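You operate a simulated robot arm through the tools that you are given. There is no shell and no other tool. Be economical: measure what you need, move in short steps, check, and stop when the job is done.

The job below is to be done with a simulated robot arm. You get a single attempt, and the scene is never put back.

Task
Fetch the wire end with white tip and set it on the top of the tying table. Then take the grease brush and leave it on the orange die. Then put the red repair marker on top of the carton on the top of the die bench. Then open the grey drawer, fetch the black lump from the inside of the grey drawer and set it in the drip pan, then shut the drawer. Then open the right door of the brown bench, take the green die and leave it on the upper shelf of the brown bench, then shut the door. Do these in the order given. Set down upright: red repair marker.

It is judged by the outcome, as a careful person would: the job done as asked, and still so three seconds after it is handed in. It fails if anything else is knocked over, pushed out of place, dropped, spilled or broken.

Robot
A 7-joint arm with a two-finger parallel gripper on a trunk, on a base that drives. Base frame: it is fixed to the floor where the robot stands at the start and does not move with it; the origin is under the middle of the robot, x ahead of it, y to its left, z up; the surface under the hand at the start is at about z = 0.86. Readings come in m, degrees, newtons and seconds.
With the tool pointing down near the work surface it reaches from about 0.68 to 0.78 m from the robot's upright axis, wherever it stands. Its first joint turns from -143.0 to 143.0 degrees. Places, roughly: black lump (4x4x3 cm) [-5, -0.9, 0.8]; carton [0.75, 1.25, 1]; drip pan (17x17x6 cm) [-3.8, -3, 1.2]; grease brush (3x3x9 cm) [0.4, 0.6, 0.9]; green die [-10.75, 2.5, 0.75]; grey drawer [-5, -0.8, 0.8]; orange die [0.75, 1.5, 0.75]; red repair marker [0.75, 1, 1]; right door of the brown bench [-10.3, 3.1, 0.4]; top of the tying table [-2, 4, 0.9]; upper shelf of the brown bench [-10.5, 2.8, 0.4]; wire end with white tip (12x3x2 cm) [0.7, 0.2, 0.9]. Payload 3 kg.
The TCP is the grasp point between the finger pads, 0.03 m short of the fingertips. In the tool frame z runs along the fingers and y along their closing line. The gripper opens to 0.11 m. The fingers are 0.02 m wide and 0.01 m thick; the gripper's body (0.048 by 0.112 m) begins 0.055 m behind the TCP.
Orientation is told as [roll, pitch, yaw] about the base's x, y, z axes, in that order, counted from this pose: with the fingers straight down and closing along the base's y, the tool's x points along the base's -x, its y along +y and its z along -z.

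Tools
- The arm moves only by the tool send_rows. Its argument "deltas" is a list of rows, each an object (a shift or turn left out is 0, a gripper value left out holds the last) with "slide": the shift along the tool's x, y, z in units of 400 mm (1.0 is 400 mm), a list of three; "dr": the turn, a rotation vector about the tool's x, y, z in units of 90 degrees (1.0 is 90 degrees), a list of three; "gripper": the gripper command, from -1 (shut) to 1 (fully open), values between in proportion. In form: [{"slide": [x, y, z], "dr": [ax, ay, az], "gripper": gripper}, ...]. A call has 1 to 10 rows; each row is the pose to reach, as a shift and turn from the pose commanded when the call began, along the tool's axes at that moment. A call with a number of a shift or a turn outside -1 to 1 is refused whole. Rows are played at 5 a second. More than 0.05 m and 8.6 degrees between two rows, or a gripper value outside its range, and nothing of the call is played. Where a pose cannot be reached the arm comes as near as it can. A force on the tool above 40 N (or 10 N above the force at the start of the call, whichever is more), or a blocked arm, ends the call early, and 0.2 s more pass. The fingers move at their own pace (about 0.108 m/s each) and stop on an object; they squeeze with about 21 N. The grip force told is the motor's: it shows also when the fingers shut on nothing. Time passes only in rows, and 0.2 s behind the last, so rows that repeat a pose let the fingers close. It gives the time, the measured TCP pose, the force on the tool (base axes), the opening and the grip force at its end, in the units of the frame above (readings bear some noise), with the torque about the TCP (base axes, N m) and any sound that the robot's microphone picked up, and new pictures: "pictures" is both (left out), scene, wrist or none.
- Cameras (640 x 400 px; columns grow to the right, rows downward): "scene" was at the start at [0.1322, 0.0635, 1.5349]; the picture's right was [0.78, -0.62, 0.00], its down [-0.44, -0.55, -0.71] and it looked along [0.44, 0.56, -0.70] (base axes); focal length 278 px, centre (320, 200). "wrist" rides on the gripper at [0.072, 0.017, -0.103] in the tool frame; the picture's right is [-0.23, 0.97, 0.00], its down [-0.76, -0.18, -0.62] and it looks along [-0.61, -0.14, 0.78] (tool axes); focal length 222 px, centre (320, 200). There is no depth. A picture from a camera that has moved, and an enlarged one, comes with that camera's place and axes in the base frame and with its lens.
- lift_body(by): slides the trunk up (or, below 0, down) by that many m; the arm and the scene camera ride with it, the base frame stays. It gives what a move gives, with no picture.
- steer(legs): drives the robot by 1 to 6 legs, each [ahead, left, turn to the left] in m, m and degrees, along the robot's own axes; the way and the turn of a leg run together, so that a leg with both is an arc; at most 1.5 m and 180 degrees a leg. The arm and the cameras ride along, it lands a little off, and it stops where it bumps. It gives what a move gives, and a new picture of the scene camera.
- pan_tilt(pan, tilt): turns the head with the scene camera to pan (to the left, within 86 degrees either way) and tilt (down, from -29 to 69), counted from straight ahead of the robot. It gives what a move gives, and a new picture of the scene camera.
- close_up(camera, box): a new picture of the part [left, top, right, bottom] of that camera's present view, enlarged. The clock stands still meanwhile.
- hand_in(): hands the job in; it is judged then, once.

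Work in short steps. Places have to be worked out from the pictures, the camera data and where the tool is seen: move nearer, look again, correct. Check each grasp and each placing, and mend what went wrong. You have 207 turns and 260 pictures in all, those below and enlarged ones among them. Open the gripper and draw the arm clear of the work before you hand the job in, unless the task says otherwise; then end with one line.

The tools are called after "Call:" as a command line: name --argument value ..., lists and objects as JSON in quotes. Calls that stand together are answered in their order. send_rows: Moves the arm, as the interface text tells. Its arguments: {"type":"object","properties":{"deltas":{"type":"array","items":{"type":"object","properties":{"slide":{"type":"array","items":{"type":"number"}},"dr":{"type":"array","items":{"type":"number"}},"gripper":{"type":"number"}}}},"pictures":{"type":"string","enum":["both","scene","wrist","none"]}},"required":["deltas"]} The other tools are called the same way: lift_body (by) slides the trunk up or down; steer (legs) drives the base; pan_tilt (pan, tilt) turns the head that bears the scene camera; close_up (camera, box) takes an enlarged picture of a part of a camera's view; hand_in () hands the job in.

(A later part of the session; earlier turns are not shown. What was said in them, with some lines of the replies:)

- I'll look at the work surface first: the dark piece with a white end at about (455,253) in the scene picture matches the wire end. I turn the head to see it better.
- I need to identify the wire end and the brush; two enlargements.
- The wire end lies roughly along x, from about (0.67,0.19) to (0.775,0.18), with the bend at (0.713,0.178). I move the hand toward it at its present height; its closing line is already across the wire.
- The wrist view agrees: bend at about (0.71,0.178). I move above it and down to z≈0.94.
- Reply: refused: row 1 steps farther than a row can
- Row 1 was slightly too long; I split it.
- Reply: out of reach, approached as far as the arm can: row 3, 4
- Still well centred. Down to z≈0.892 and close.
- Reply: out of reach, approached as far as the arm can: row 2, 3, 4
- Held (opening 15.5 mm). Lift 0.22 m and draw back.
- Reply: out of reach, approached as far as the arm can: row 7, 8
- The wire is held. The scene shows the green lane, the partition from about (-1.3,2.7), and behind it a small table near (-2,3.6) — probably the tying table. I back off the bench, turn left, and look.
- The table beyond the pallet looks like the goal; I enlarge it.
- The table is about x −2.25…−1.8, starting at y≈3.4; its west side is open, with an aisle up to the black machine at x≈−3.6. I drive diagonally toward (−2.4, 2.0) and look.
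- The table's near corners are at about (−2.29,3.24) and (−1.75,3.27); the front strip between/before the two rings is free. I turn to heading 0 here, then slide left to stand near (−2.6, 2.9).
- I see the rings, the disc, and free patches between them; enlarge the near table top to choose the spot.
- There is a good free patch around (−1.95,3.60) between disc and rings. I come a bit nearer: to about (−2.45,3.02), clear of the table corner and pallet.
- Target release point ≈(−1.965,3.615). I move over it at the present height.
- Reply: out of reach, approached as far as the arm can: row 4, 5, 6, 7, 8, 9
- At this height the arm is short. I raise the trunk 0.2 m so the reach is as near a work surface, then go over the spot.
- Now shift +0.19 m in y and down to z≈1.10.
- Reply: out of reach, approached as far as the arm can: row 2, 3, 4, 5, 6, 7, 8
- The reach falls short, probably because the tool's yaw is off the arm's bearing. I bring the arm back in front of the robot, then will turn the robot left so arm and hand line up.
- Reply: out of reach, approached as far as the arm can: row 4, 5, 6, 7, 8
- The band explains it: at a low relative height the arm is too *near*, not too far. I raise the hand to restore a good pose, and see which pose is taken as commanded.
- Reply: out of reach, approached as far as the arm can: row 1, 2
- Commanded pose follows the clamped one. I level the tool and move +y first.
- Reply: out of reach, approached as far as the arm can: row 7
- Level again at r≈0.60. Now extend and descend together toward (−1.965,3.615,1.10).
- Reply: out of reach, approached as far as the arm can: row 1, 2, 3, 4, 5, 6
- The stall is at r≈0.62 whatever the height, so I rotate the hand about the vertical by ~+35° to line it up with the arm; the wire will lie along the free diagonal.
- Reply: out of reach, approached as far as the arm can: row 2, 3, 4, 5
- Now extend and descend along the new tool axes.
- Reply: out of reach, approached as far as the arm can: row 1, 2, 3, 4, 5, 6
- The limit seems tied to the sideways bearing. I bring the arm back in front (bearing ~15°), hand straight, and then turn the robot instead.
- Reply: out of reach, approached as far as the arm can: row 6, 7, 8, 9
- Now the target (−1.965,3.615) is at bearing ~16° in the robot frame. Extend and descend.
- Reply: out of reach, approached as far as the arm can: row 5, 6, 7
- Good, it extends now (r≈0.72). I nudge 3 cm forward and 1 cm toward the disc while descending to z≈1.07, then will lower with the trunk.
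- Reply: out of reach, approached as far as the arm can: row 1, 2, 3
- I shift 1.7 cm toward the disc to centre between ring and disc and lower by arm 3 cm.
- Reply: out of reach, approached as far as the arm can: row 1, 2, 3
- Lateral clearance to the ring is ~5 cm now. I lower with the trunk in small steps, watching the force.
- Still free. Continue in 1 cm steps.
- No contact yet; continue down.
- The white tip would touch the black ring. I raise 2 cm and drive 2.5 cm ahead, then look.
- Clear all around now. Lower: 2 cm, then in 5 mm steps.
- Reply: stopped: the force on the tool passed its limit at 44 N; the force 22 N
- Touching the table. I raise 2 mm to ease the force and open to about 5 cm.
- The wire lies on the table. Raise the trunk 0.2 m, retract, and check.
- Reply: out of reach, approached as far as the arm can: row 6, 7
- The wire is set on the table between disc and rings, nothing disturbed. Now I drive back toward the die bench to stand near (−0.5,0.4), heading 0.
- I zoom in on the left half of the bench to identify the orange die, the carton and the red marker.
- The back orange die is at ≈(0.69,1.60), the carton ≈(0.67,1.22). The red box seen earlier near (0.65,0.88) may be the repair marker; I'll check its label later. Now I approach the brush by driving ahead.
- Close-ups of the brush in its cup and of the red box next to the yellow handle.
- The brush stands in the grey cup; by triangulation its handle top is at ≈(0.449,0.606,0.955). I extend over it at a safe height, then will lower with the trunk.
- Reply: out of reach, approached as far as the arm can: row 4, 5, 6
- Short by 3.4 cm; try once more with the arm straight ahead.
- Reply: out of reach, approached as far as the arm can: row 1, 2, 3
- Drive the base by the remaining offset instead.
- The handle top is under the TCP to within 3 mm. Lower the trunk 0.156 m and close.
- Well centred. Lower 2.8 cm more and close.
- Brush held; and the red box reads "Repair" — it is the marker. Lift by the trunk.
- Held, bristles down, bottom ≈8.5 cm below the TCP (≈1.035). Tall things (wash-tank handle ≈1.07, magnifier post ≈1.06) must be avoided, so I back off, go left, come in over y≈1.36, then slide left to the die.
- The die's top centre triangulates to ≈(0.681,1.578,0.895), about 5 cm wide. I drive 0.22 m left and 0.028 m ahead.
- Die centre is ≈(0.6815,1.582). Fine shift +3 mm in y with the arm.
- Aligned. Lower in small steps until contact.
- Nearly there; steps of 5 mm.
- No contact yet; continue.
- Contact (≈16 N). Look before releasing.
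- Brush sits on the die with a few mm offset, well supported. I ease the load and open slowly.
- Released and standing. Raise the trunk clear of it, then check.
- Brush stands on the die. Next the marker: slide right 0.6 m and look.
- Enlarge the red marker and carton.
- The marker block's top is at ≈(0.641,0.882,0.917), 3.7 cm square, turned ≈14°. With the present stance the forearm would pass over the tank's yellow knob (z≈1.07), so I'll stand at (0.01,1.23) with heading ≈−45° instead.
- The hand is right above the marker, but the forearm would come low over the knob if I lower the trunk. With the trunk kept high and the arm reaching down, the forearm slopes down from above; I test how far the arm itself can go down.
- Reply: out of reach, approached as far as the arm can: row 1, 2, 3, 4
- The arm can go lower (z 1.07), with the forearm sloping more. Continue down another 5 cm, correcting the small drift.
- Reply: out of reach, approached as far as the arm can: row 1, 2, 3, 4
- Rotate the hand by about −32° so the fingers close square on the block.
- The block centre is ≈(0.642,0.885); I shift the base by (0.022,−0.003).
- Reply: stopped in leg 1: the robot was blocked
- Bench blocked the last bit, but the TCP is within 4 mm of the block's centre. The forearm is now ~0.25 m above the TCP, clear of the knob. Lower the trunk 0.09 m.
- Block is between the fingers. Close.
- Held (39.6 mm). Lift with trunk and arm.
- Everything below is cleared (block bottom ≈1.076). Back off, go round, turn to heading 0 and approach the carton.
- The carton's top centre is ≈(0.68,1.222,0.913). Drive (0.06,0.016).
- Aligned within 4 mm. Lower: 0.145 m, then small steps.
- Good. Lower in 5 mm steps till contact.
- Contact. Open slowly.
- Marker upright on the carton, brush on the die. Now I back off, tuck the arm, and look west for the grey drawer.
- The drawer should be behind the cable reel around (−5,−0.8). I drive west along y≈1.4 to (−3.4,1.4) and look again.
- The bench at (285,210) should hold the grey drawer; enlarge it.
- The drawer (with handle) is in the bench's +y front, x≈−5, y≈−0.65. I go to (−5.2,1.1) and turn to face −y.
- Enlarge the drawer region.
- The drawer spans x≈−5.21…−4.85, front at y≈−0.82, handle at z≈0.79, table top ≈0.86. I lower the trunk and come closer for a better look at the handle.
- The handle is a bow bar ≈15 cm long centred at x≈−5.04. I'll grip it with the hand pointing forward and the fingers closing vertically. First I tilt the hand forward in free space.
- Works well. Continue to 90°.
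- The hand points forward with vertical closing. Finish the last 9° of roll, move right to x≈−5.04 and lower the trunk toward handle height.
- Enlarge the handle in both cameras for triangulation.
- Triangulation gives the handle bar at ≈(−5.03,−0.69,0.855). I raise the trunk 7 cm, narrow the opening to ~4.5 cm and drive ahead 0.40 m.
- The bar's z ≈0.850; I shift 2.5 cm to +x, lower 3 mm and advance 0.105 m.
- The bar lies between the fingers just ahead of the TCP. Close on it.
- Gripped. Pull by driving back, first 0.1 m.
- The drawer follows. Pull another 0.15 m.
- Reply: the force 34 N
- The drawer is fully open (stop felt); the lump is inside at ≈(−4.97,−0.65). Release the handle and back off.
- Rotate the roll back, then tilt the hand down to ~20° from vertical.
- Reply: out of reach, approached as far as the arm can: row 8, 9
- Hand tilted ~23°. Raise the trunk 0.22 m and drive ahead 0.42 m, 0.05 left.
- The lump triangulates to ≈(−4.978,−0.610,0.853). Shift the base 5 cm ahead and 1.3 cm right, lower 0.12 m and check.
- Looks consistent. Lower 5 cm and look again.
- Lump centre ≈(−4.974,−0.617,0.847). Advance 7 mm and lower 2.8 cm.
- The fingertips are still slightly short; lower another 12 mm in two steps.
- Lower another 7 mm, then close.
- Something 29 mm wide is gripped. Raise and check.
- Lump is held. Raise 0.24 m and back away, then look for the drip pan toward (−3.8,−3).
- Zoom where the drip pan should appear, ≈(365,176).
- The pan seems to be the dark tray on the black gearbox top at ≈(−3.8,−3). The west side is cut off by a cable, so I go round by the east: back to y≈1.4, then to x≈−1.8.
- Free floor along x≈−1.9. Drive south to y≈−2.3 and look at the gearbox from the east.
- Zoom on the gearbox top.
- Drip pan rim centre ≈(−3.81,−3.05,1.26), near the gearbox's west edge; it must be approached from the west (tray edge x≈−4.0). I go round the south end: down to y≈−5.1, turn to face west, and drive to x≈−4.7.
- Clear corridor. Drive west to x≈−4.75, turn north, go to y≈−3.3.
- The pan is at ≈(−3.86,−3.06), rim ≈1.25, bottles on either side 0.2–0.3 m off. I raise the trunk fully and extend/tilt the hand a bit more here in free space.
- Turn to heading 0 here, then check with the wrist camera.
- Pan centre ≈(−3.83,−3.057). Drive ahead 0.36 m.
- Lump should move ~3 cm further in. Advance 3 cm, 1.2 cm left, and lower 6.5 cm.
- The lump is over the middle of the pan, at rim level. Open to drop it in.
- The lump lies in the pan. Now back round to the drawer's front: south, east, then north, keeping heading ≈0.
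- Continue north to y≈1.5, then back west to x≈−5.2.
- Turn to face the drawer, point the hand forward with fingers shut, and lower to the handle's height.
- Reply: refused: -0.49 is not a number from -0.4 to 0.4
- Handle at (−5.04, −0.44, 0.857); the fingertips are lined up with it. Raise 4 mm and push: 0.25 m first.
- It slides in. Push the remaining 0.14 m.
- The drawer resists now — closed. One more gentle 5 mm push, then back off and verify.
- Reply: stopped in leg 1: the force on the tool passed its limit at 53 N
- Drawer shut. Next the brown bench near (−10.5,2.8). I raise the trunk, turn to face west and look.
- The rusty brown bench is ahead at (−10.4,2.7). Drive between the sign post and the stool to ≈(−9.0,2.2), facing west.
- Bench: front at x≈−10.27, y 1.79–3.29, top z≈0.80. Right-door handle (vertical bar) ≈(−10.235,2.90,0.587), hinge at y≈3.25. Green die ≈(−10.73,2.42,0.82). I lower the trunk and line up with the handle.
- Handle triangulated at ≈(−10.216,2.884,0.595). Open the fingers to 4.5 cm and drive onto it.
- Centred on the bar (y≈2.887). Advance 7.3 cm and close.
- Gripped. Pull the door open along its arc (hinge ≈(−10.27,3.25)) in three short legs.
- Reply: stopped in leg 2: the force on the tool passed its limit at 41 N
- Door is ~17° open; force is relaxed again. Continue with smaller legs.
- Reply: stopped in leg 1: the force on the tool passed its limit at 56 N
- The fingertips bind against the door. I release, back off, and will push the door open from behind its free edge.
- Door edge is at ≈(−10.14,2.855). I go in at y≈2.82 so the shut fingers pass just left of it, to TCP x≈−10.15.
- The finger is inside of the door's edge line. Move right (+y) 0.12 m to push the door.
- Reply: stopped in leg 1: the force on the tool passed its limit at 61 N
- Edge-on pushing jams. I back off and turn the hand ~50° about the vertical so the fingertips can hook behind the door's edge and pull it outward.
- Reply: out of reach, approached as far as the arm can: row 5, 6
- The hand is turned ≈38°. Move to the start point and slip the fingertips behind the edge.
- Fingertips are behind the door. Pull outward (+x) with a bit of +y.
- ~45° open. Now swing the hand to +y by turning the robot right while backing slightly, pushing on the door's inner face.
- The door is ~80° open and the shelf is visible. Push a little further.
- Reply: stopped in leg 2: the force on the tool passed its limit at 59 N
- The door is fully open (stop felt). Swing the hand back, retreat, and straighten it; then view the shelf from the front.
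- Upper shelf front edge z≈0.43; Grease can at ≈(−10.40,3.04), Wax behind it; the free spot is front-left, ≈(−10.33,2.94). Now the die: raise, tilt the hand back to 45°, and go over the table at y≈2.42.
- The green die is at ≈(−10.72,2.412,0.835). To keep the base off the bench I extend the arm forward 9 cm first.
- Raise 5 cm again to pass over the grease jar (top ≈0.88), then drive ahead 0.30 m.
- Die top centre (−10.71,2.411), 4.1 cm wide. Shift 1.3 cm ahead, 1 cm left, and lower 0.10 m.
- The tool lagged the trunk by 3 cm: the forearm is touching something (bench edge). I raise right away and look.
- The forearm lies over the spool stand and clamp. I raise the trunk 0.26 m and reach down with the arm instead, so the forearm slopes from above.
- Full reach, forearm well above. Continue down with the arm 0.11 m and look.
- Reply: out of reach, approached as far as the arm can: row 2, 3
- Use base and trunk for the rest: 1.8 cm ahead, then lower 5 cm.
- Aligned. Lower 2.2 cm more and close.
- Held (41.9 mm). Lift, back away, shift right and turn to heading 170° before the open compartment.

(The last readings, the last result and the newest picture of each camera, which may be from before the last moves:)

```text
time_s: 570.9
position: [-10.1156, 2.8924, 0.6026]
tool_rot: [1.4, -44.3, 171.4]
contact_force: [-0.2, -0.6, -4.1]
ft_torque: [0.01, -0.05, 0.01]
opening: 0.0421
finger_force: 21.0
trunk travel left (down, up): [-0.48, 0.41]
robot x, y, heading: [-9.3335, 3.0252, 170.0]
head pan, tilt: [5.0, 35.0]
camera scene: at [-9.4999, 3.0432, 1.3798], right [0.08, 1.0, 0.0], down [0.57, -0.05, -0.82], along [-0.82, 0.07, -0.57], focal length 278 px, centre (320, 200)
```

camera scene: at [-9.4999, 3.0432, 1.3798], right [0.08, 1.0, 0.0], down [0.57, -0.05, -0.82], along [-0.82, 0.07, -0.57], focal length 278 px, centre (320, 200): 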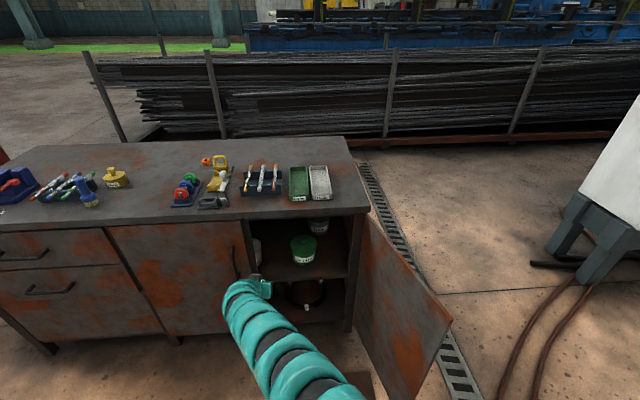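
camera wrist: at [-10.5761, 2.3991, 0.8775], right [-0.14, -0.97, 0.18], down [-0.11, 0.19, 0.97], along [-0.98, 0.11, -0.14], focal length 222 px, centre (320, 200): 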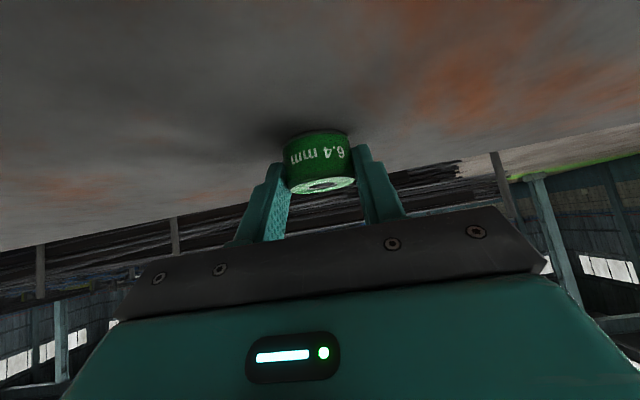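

Everything on the table is intact. Lower 0.10 m (die bottom ≈0.47, shelf ≈0.435) and advance into the front-left of the shelf.

Call:
lift_body --by -0.1

Call:
steer --legs '[[0.12, -0.008, 0], [0.072, -0.005, 0]]'

Call:
close_up --camera "wrist" --box '[0, 0, 640, 400]'

```text
time_s: 572.2
position: [-10.1154, 2.8914, 0.5029]
tool_rot: [1.4, -44.5, 171.4]
contact_force: [0.2, -0.4, -2.5]
ft_torque: [0.01, -0.04, 0.02]
opening: 0.0423
finger_force: 21.1
trunk travel left (down, up): [-0.38, 0.51]
robot x, y, heading: [-9.3343, 3.02, 170.4]
head pan, tilt: [5.0, 35.0]
```

```text
time_s: 574.1
position: [-10.303, 2.9385, 0.5021]
tool_rot: [1.5, -44.4, 171.4]
contact_force: [0.1, -0.3, -3.2]
ft_torque: [-0.01, -0.02, 0.01]
opening: 0.042
finger_force: 20.8
trunk travel left (down, up): [-0.38, 0.51]
robot x, y, heading: [-9.5205, 3.0695, 169.9]
head pan, tilt: [5.0, 35.0]
camera scene: at [-9.6874, 3.089, 1.2798], right [0.08, 1.0, 0.0], down [0.57, -0.05, -0.82], along [-0.82, 0.07, -0.57], focal length 278 px, centre (320, 200)
```

scene: 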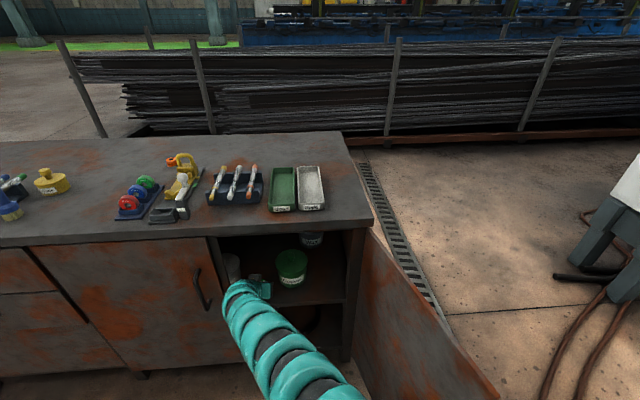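

```text
1.00 times, centred on (320, 200) of wrist (not enlarged: the box is as wide or as high as the picture)
camera zoom: at [-10.1822, 2.9066, 0.527], right [-0.29, -0.94, 0.18], down [-0.08, 0.21, 0.97], along [-0.95, 0.27, -0.14], focal length 222 px, centre (320, 200)
```

zoom: 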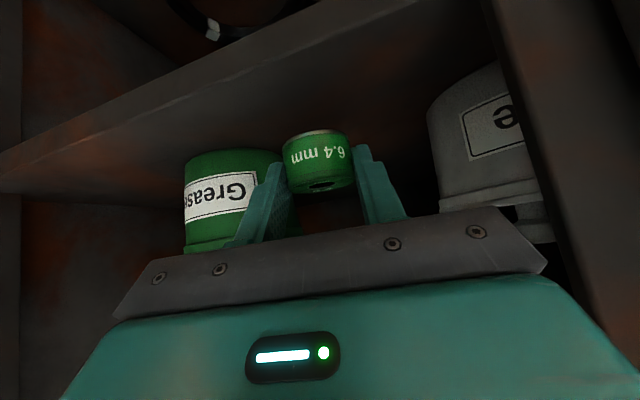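

The die hangs over the shelf's front, clear of both cans. Lower in small steps until contact.

Call:
lift_body --by -0.022

Call:
lift_body --by -0.006

Call:
lift_body --by -0.005

Call:
lift_body --by -0.005

```text
time_s: 574.8
position: [-10.3027, 2.9381, 0.4808]
tool_rot: [1.3, -44.5, 171.3]
contact_force: [0.1, -0.7, -2.8]
ft_torque: [0.01, -0.06, -0.02]
opening: 0.0418
finger_force: 21.3
trunk travel left (down, up): [-0.358, 0.532]
robot x, y, heading: [-9.5211, 3.0665, 170.4]
head pan, tilt: [5.0, 35.0]
```

```text
time_s: 575.3
position: [-10.303, 2.938, 0.4741]
tool_rot: [1.4, -44.4, 171.4]
contact_force: [0.1, -0.2, -1.7]
ft_torque: [0.01, -0.07, -0.02]
opening: 0.0418
finger_force: 21.5
trunk travel left (down, up): [-0.352, 0.538]
robot x, y, heading: [-9.5227, 3.071, 170.4]
head pan, tilt: [5.0, 35.0]
```

```text
time_s: 575.9
position: [-10.3044, 2.937, 0.473]
tool_rot: [1.7, -44.7, 171.3]
contact_force: [-0.4, 1.3, 13.3]
ft_torque: [0.4, 0.06, 0.03]
opening: 0.0423
finger_force: 20.9
trunk travel left (down, up): [-0.347, 0.543]
robot x, y, heading: [-9.5216, 3.0698, 170.3]
head pan, tilt: [5.0, 35.0]
```

```text
time_s: 576.4
position: [-10.3032, 2.9375, 0.4676]
tool_rot: [1.5, -44.8, 171.3]
contact_force: [-0.1, 0.7, 29.8]
ft_torque: [0.82, 0.28, -0.15]
opening: 0.0417
finger_force: 20.7
trunk travel left (down, up): [-0.342, 0.548]
robot x, y, heading: [-9.5217, 3.0675, 170.1]
head pan, tilt: [5.0, 35.0]
```

On the shelf. Ease up 5 mm and open slightly.

Call:
lift_body --by 0.005

Call:
send_rows --deltas '[{"gripper": -0.1}, {"gripper": 0.05}, {"gripper": 0.05}]' --pictures "wrist"

```text
time_s: 576.9
position: [-10.3015, 2.9388, 0.4701]
tool_rot: [1.4, -44.4, 171.4]
contact_force: [-3.9, 0.3, 13.6]
ft_torque: [0.34, 0.34, 0.17]
opening: 0.0419
finger_force: 20.8
trunk travel left (down, up): [-0.347, 0.543]
robot x, y, heading: [-9.5225, 3.0687, 170.3]
head pan, tilt: [5.0, 35.0]
```

```text
time_s: 577.7
position: [-10.301, 2.9386, 0.4685]
tool_rot: [1.3, -44.4, 171.4]
contact_force: [7.7, -5.1, 9.0]
ft_torque: [0.16, -0.1, -0.19]
opening: 0.0557
finger_force: 0.0
trunk travel left (down, up): [-0.347, 0.543]
robot x, y, heading: [-9.5216, 3.068, 170.1]
head pan, tilt: [5.0, 35.0]
camera wrist: at [-10.1808, 2.9068, 0.4943], right [-0.29, -0.94, 0.17], down [-0.08, 0.21, 0.98], along [-0.95, 0.27, -0.14], focal length 222 px, centre (320, 200)
```

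wrist: 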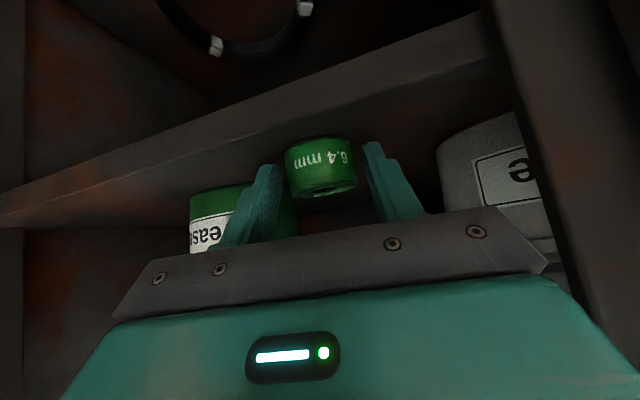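

Released; fingertips rest lightly on the shelf. Raise 1.2 cm, then back straight out.

Call:
lift_body --by 0.014

Call:
steer --legs '[[-0.1, 0, 0], [-0.15, 0, 0]]'

Call:
close_up --camera "scene" --box '[200, 200, 400, 350]'

```text
time_s: 578.4
position: [-10.3026, 2.9394, 0.4831]
tool_rot: [1.3, -44.4, 171.4]
contact_force: [0.7, 1.0, -0.1]
ft_torque: [0.02, -0.01, 0.02]
opening: 0.0577
finger_force: 0.0
trunk travel left (down, up): [-0.361, 0.529]
robot x, y, heading: [-9.5189, 3.0677, 170.1]
head pan, tilt: [5.0, 35.0]
```

```text
time_s: 580.5
position: [-10.0545, 2.8943, 0.4836]
tool_rot: [1.4, -44.5, 171.5]
contact_force: [-0.1, 0.1, -0.6]
ft_torque: [0.01, 0.01, 0.05]
opening: 0.058
finger_force: 0.1
trunk travel left (down, up): [-0.361, 0.529]
robot x, y, heading: [-9.272, 3.0262, 170.3]
head pan, tilt: [5.0, 35.0]
camera scene: at [-9.4382, 3.046, 1.2609], right [0.08, 1.0, 0.0], down [0.57, -0.05, -0.82], along [-0.82, 0.07, -0.57], focal length 278 px, centre (320, 200)
```

scene: 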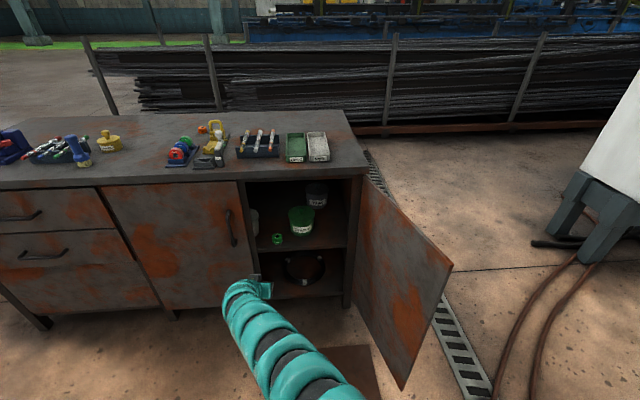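

```text
2.67 times, centred on (300, 275) of scene
camera zoom: at [-9.4382, 3.046, 1.2609], right [0.08, 1.0, 0.0], down [0.57, -0.05, -0.82], along [-0.82, 0.07, -0.57], focal length 741 px, centre (373, 0)
```

zoom: 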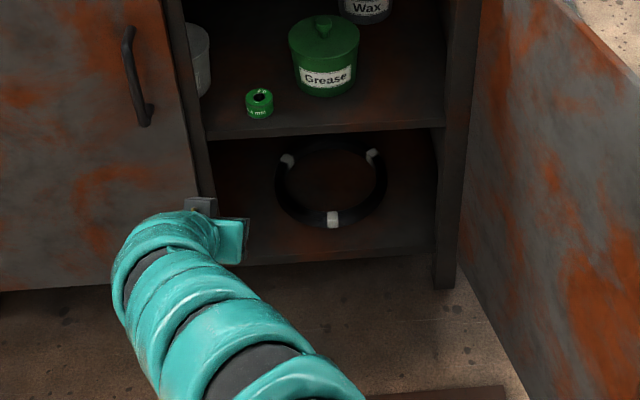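

The green die sits on the upper shelf. The door stands open ~110° (edge ≈(−9.86,3.39)). I go round its edge to its outer side to push it shut.

Call:
steer --legs '[[-0.33, 0, 0], [0, 0, 9.7], [0, -0.82, 0], [0.22, 0, 0]]'

Call:
send_rows --deltas '[{"gripper": -1}, {"gripper": -1}, {"gripper": -1}]' --pictures "none"

```text
time_s: 588.6
position: [-9.9058, 3.5376, 0.483]
tool_rot: [1.4, -44.4, -179.6]
contact_force: [-0.2, -0.5, -0.4]
ft_torque: [-0.03, -0.01, 0.01]
opening: 0.0578
finger_force: 0.0
trunk travel left (down, up): [-0.361, 0.529]
robot x, y, heading: [-9.1531, 3.7891, 179.3]
head pan, tilt: [5.0, 35.0]
camera scene: at [-9.3212, 3.7825, 1.2609], right [-0.07, 1.0, 0.0], down [0.57, 0.04, -0.82], along [-0.82, -0.06, -0.57], focal length 278 px, centre (320, 200)
```

scene: 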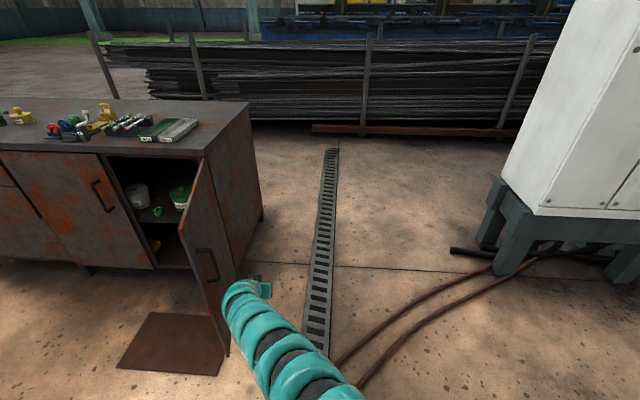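

```text
time_s: 589.4
position: [-9.9059, 3.5366, 0.4833]
tool_rot: [1.4, -44.5, -179.5]
contact_force: [0.8, -0.5, -0.2]
ft_torque: [-0.04, -0.01, 0.0]
opening: 0.0
finger_force: 20.9
trunk travel left (down, up): [-0.361, 0.529]
robot x, y, heading: [-9.1532, 3.7901, 179.0]
head pan, tilt: [5.0, 35.0]
```

The hand is on the outer side. Sweep left (−y) to swing the door inwards.

Call:
steer --legs '[[0.03, 0.22, 0], [0.02, 0.22, 0]]'

```text
time_s: 592.4
position: [-9.9604, 3.0999, 0.4832]
tool_rot: [1.4, -44.2, -179.4]
contact_force: [-0.6, 1.0, 0.1]
ft_torque: [-0.01, -0.01, -0.01]
opening: 0.0
finger_force: 21.3
trunk travel left (down, up): [-0.361, 0.529]
robot x, y, heading: [-9.2084, 3.3549, 179.2]
head pan, tilt: [5.0, 35.0]
camera scene: at [-9.3762, 3.3469, 1.2609], right [-0.08, 1.0, 0.0], down [0.57, 0.04, -0.82], along [-0.82, -0.06, -0.57], focal length 278 px, centre (320, 200)
```

scene: 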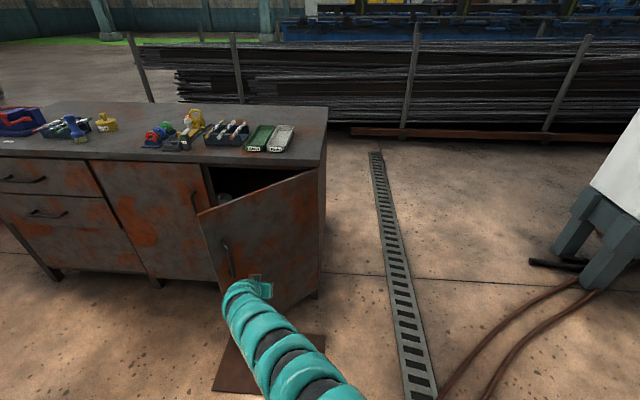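

Door is ~40° now. Push forward at y≈3.0 to close it.

Call:
steer --legs '[[0.1, 0.08, 0], [0.1, 0.02, 0], [0.05, 0, 0]]'

```text
time_s: 595.0
position: [-10.2132, 3.0048, 0.4821]
tool_rot: [1.4, -44.4, -179.6]
contact_force: [0.2, 0.1, -0.3]
ft_torque: [-0.01, 0.02, 0.0]
opening: 0.0004
finger_force: 21.4
trunk travel left (down, up): [-0.361, 0.529]
robot x, y, heading: [-9.464, 3.2559, 179.3]
head pan, tilt: [5.0, 35.0]
camera scene: at [-9.6287, 3.2493, 1.2609], right [-0.07, 1.0, 0.0], down [0.57, 0.04, -0.82], along [-0.82, -0.06, -0.57], focal length 278 px, centre (320, 200)
```

scene: 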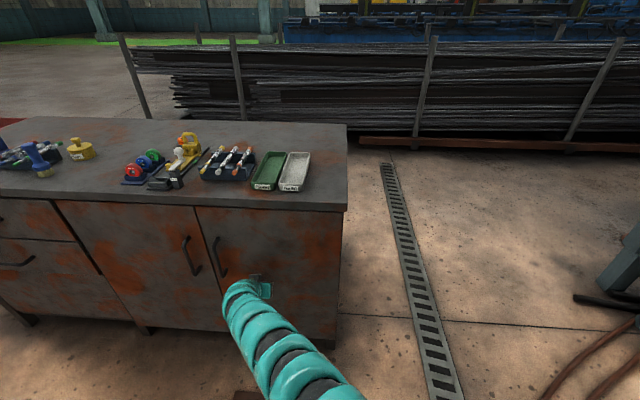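

Nearly flush. A last push until it resists.

Call:
steer --legs '[[0.035, 0, 0]]'

Call:
close_up --camera "scene" --box '[160, 120, 380, 300]'

```text
time_s: 595.8
position: [-10.2213, 2.9969, 0.4777]
tool_rot: [1.1, -43.7, -178.7]
contact_force: [0.7, 0.2, 0.0]
ft_torque: [0.01, 0.06, 0.0]
opening: 0.0
finger_force: 20.7
trunk travel left (down, up): [-0.361, 0.529]
robot x, y, heading: [-9.4825, 3.2556, 179.0]
head pan, tilt: [5.0, 35.0]
stopped in leg 1: the force on the tool passed its limit at 149 N (the readings are from after the stop); the commanded pose is now the measured one
camera scene: at [-9.6463, 3.2497, 1.2607], right [-0.07, 1.0, 0.0], down [0.57, 0.04, -0.82], along [-0.82, -0.06, -0.57], focal length 278 px, centre (320, 200)
```

scene: 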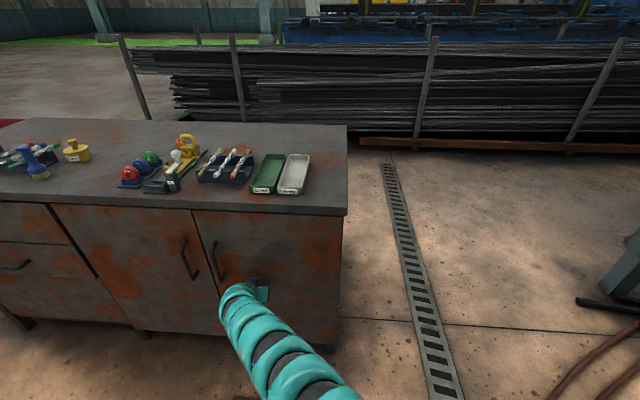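

```text
2.22 times, centred on (270, 210) of scene
camera zoom: at [-9.6463, 3.2497, 1.2607], right [-0.07, 1.0, 0.0], down [0.57, 0.04, -0.82], along [-0.82, -0.06, -0.57], focal length 617 px, centre (431, 178)
```

zoom: 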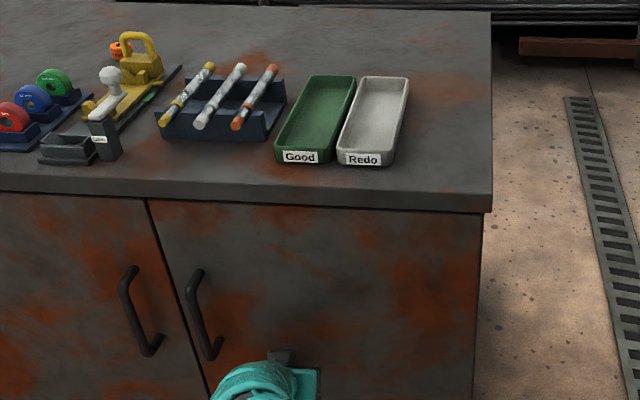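

The door is shut. Back away, open the gripper and check.

Call:
steer --legs '[[-0.5, 0, 0]]'

Call:
send_rows --deltas '[{"gripper": 0.0}, {"gripper": 1}, {"gripper": 1}, {"gripper": 1}]' --pictures "none"

Call:
close_up --camera "scene" --box '[100, 100, 420, 320]'

```text
time_s: 598.8
position: [-9.7124, 2.9971, 0.476]
tool_rot: [1.0, -43.5, -179.4]
contact_force: [-0.6, 0.5, 0.1]
ft_torque: [0.0, 0.04, 0.01]
opening: 0.0001
finger_force: 21.5
trunk travel left (down, up): [-0.361, 0.529]
robot x, y, heading: [-8.9675, 3.2478, 178.6]
head pan, tilt: [5.0, 35.0]
camera scene: at [-9.134, 3.2421, 1.2609], right [-0.06, 1.0, 0.0], down [0.57, 0.04, -0.82], along [-0.82, -0.05, -0.57], focal length 278 px, centre (320, 200)
```

scene: 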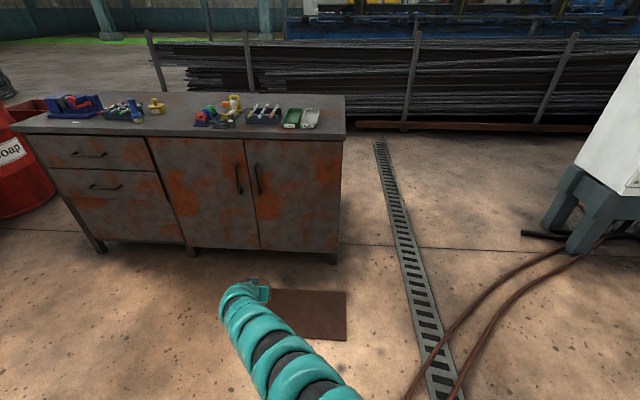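

```text
time_s: 599.8
position: [-9.7123, 2.9963, 0.4764]
tool_rot: [1.1, -43.6, -179.4]
contact_force: [0.9, 0.5, -0.8]
ft_torque: [0.02, 0.03, 0.01]
opening: 0.1098
finger_force: 0.0
trunk travel left (down, up): [-0.361, 0.529]
robot x, y, heading: [-8.9676, 3.244, 178.7]
head pan, tilt: [5.0, 35.0]
```

```text
1.82 times, centred on (260, 210) of scene
camera zoom: at [-9.134, 3.2421, 1.2609], right [-0.06, 1.0, 0.0], down [0.57, 0.04, -0.82], along [-0.82, -0.05, -0.57], focal length 505 px, centre (429, 182)
```

zoom: 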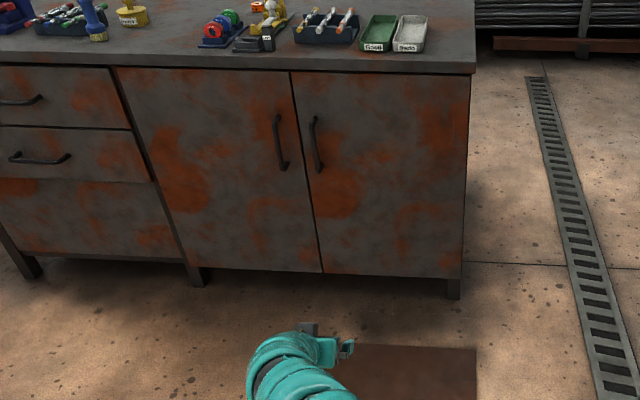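

The right door is shut and stays shut, the bench top is undisturbed, and the gripper is open and clear of the work. I hand in.

Call:
hand_in

```text
The job is handed in.
```

All five tasks are done in the order given, and the job is handed in: wire end on the tying table, brush standing on the orange die, red repair marker upright on the carton, black lump in the drip pan with the drawer shut, and green die on the brown bench's upper shelf with the right door shut. While I was going for the green die, the forearm briefly pressed on something on the brown bench; the later pictures show nothing there out of place. The last push on the door peaked at 149 N, and the door and bench top looked undisturbed afterwards.
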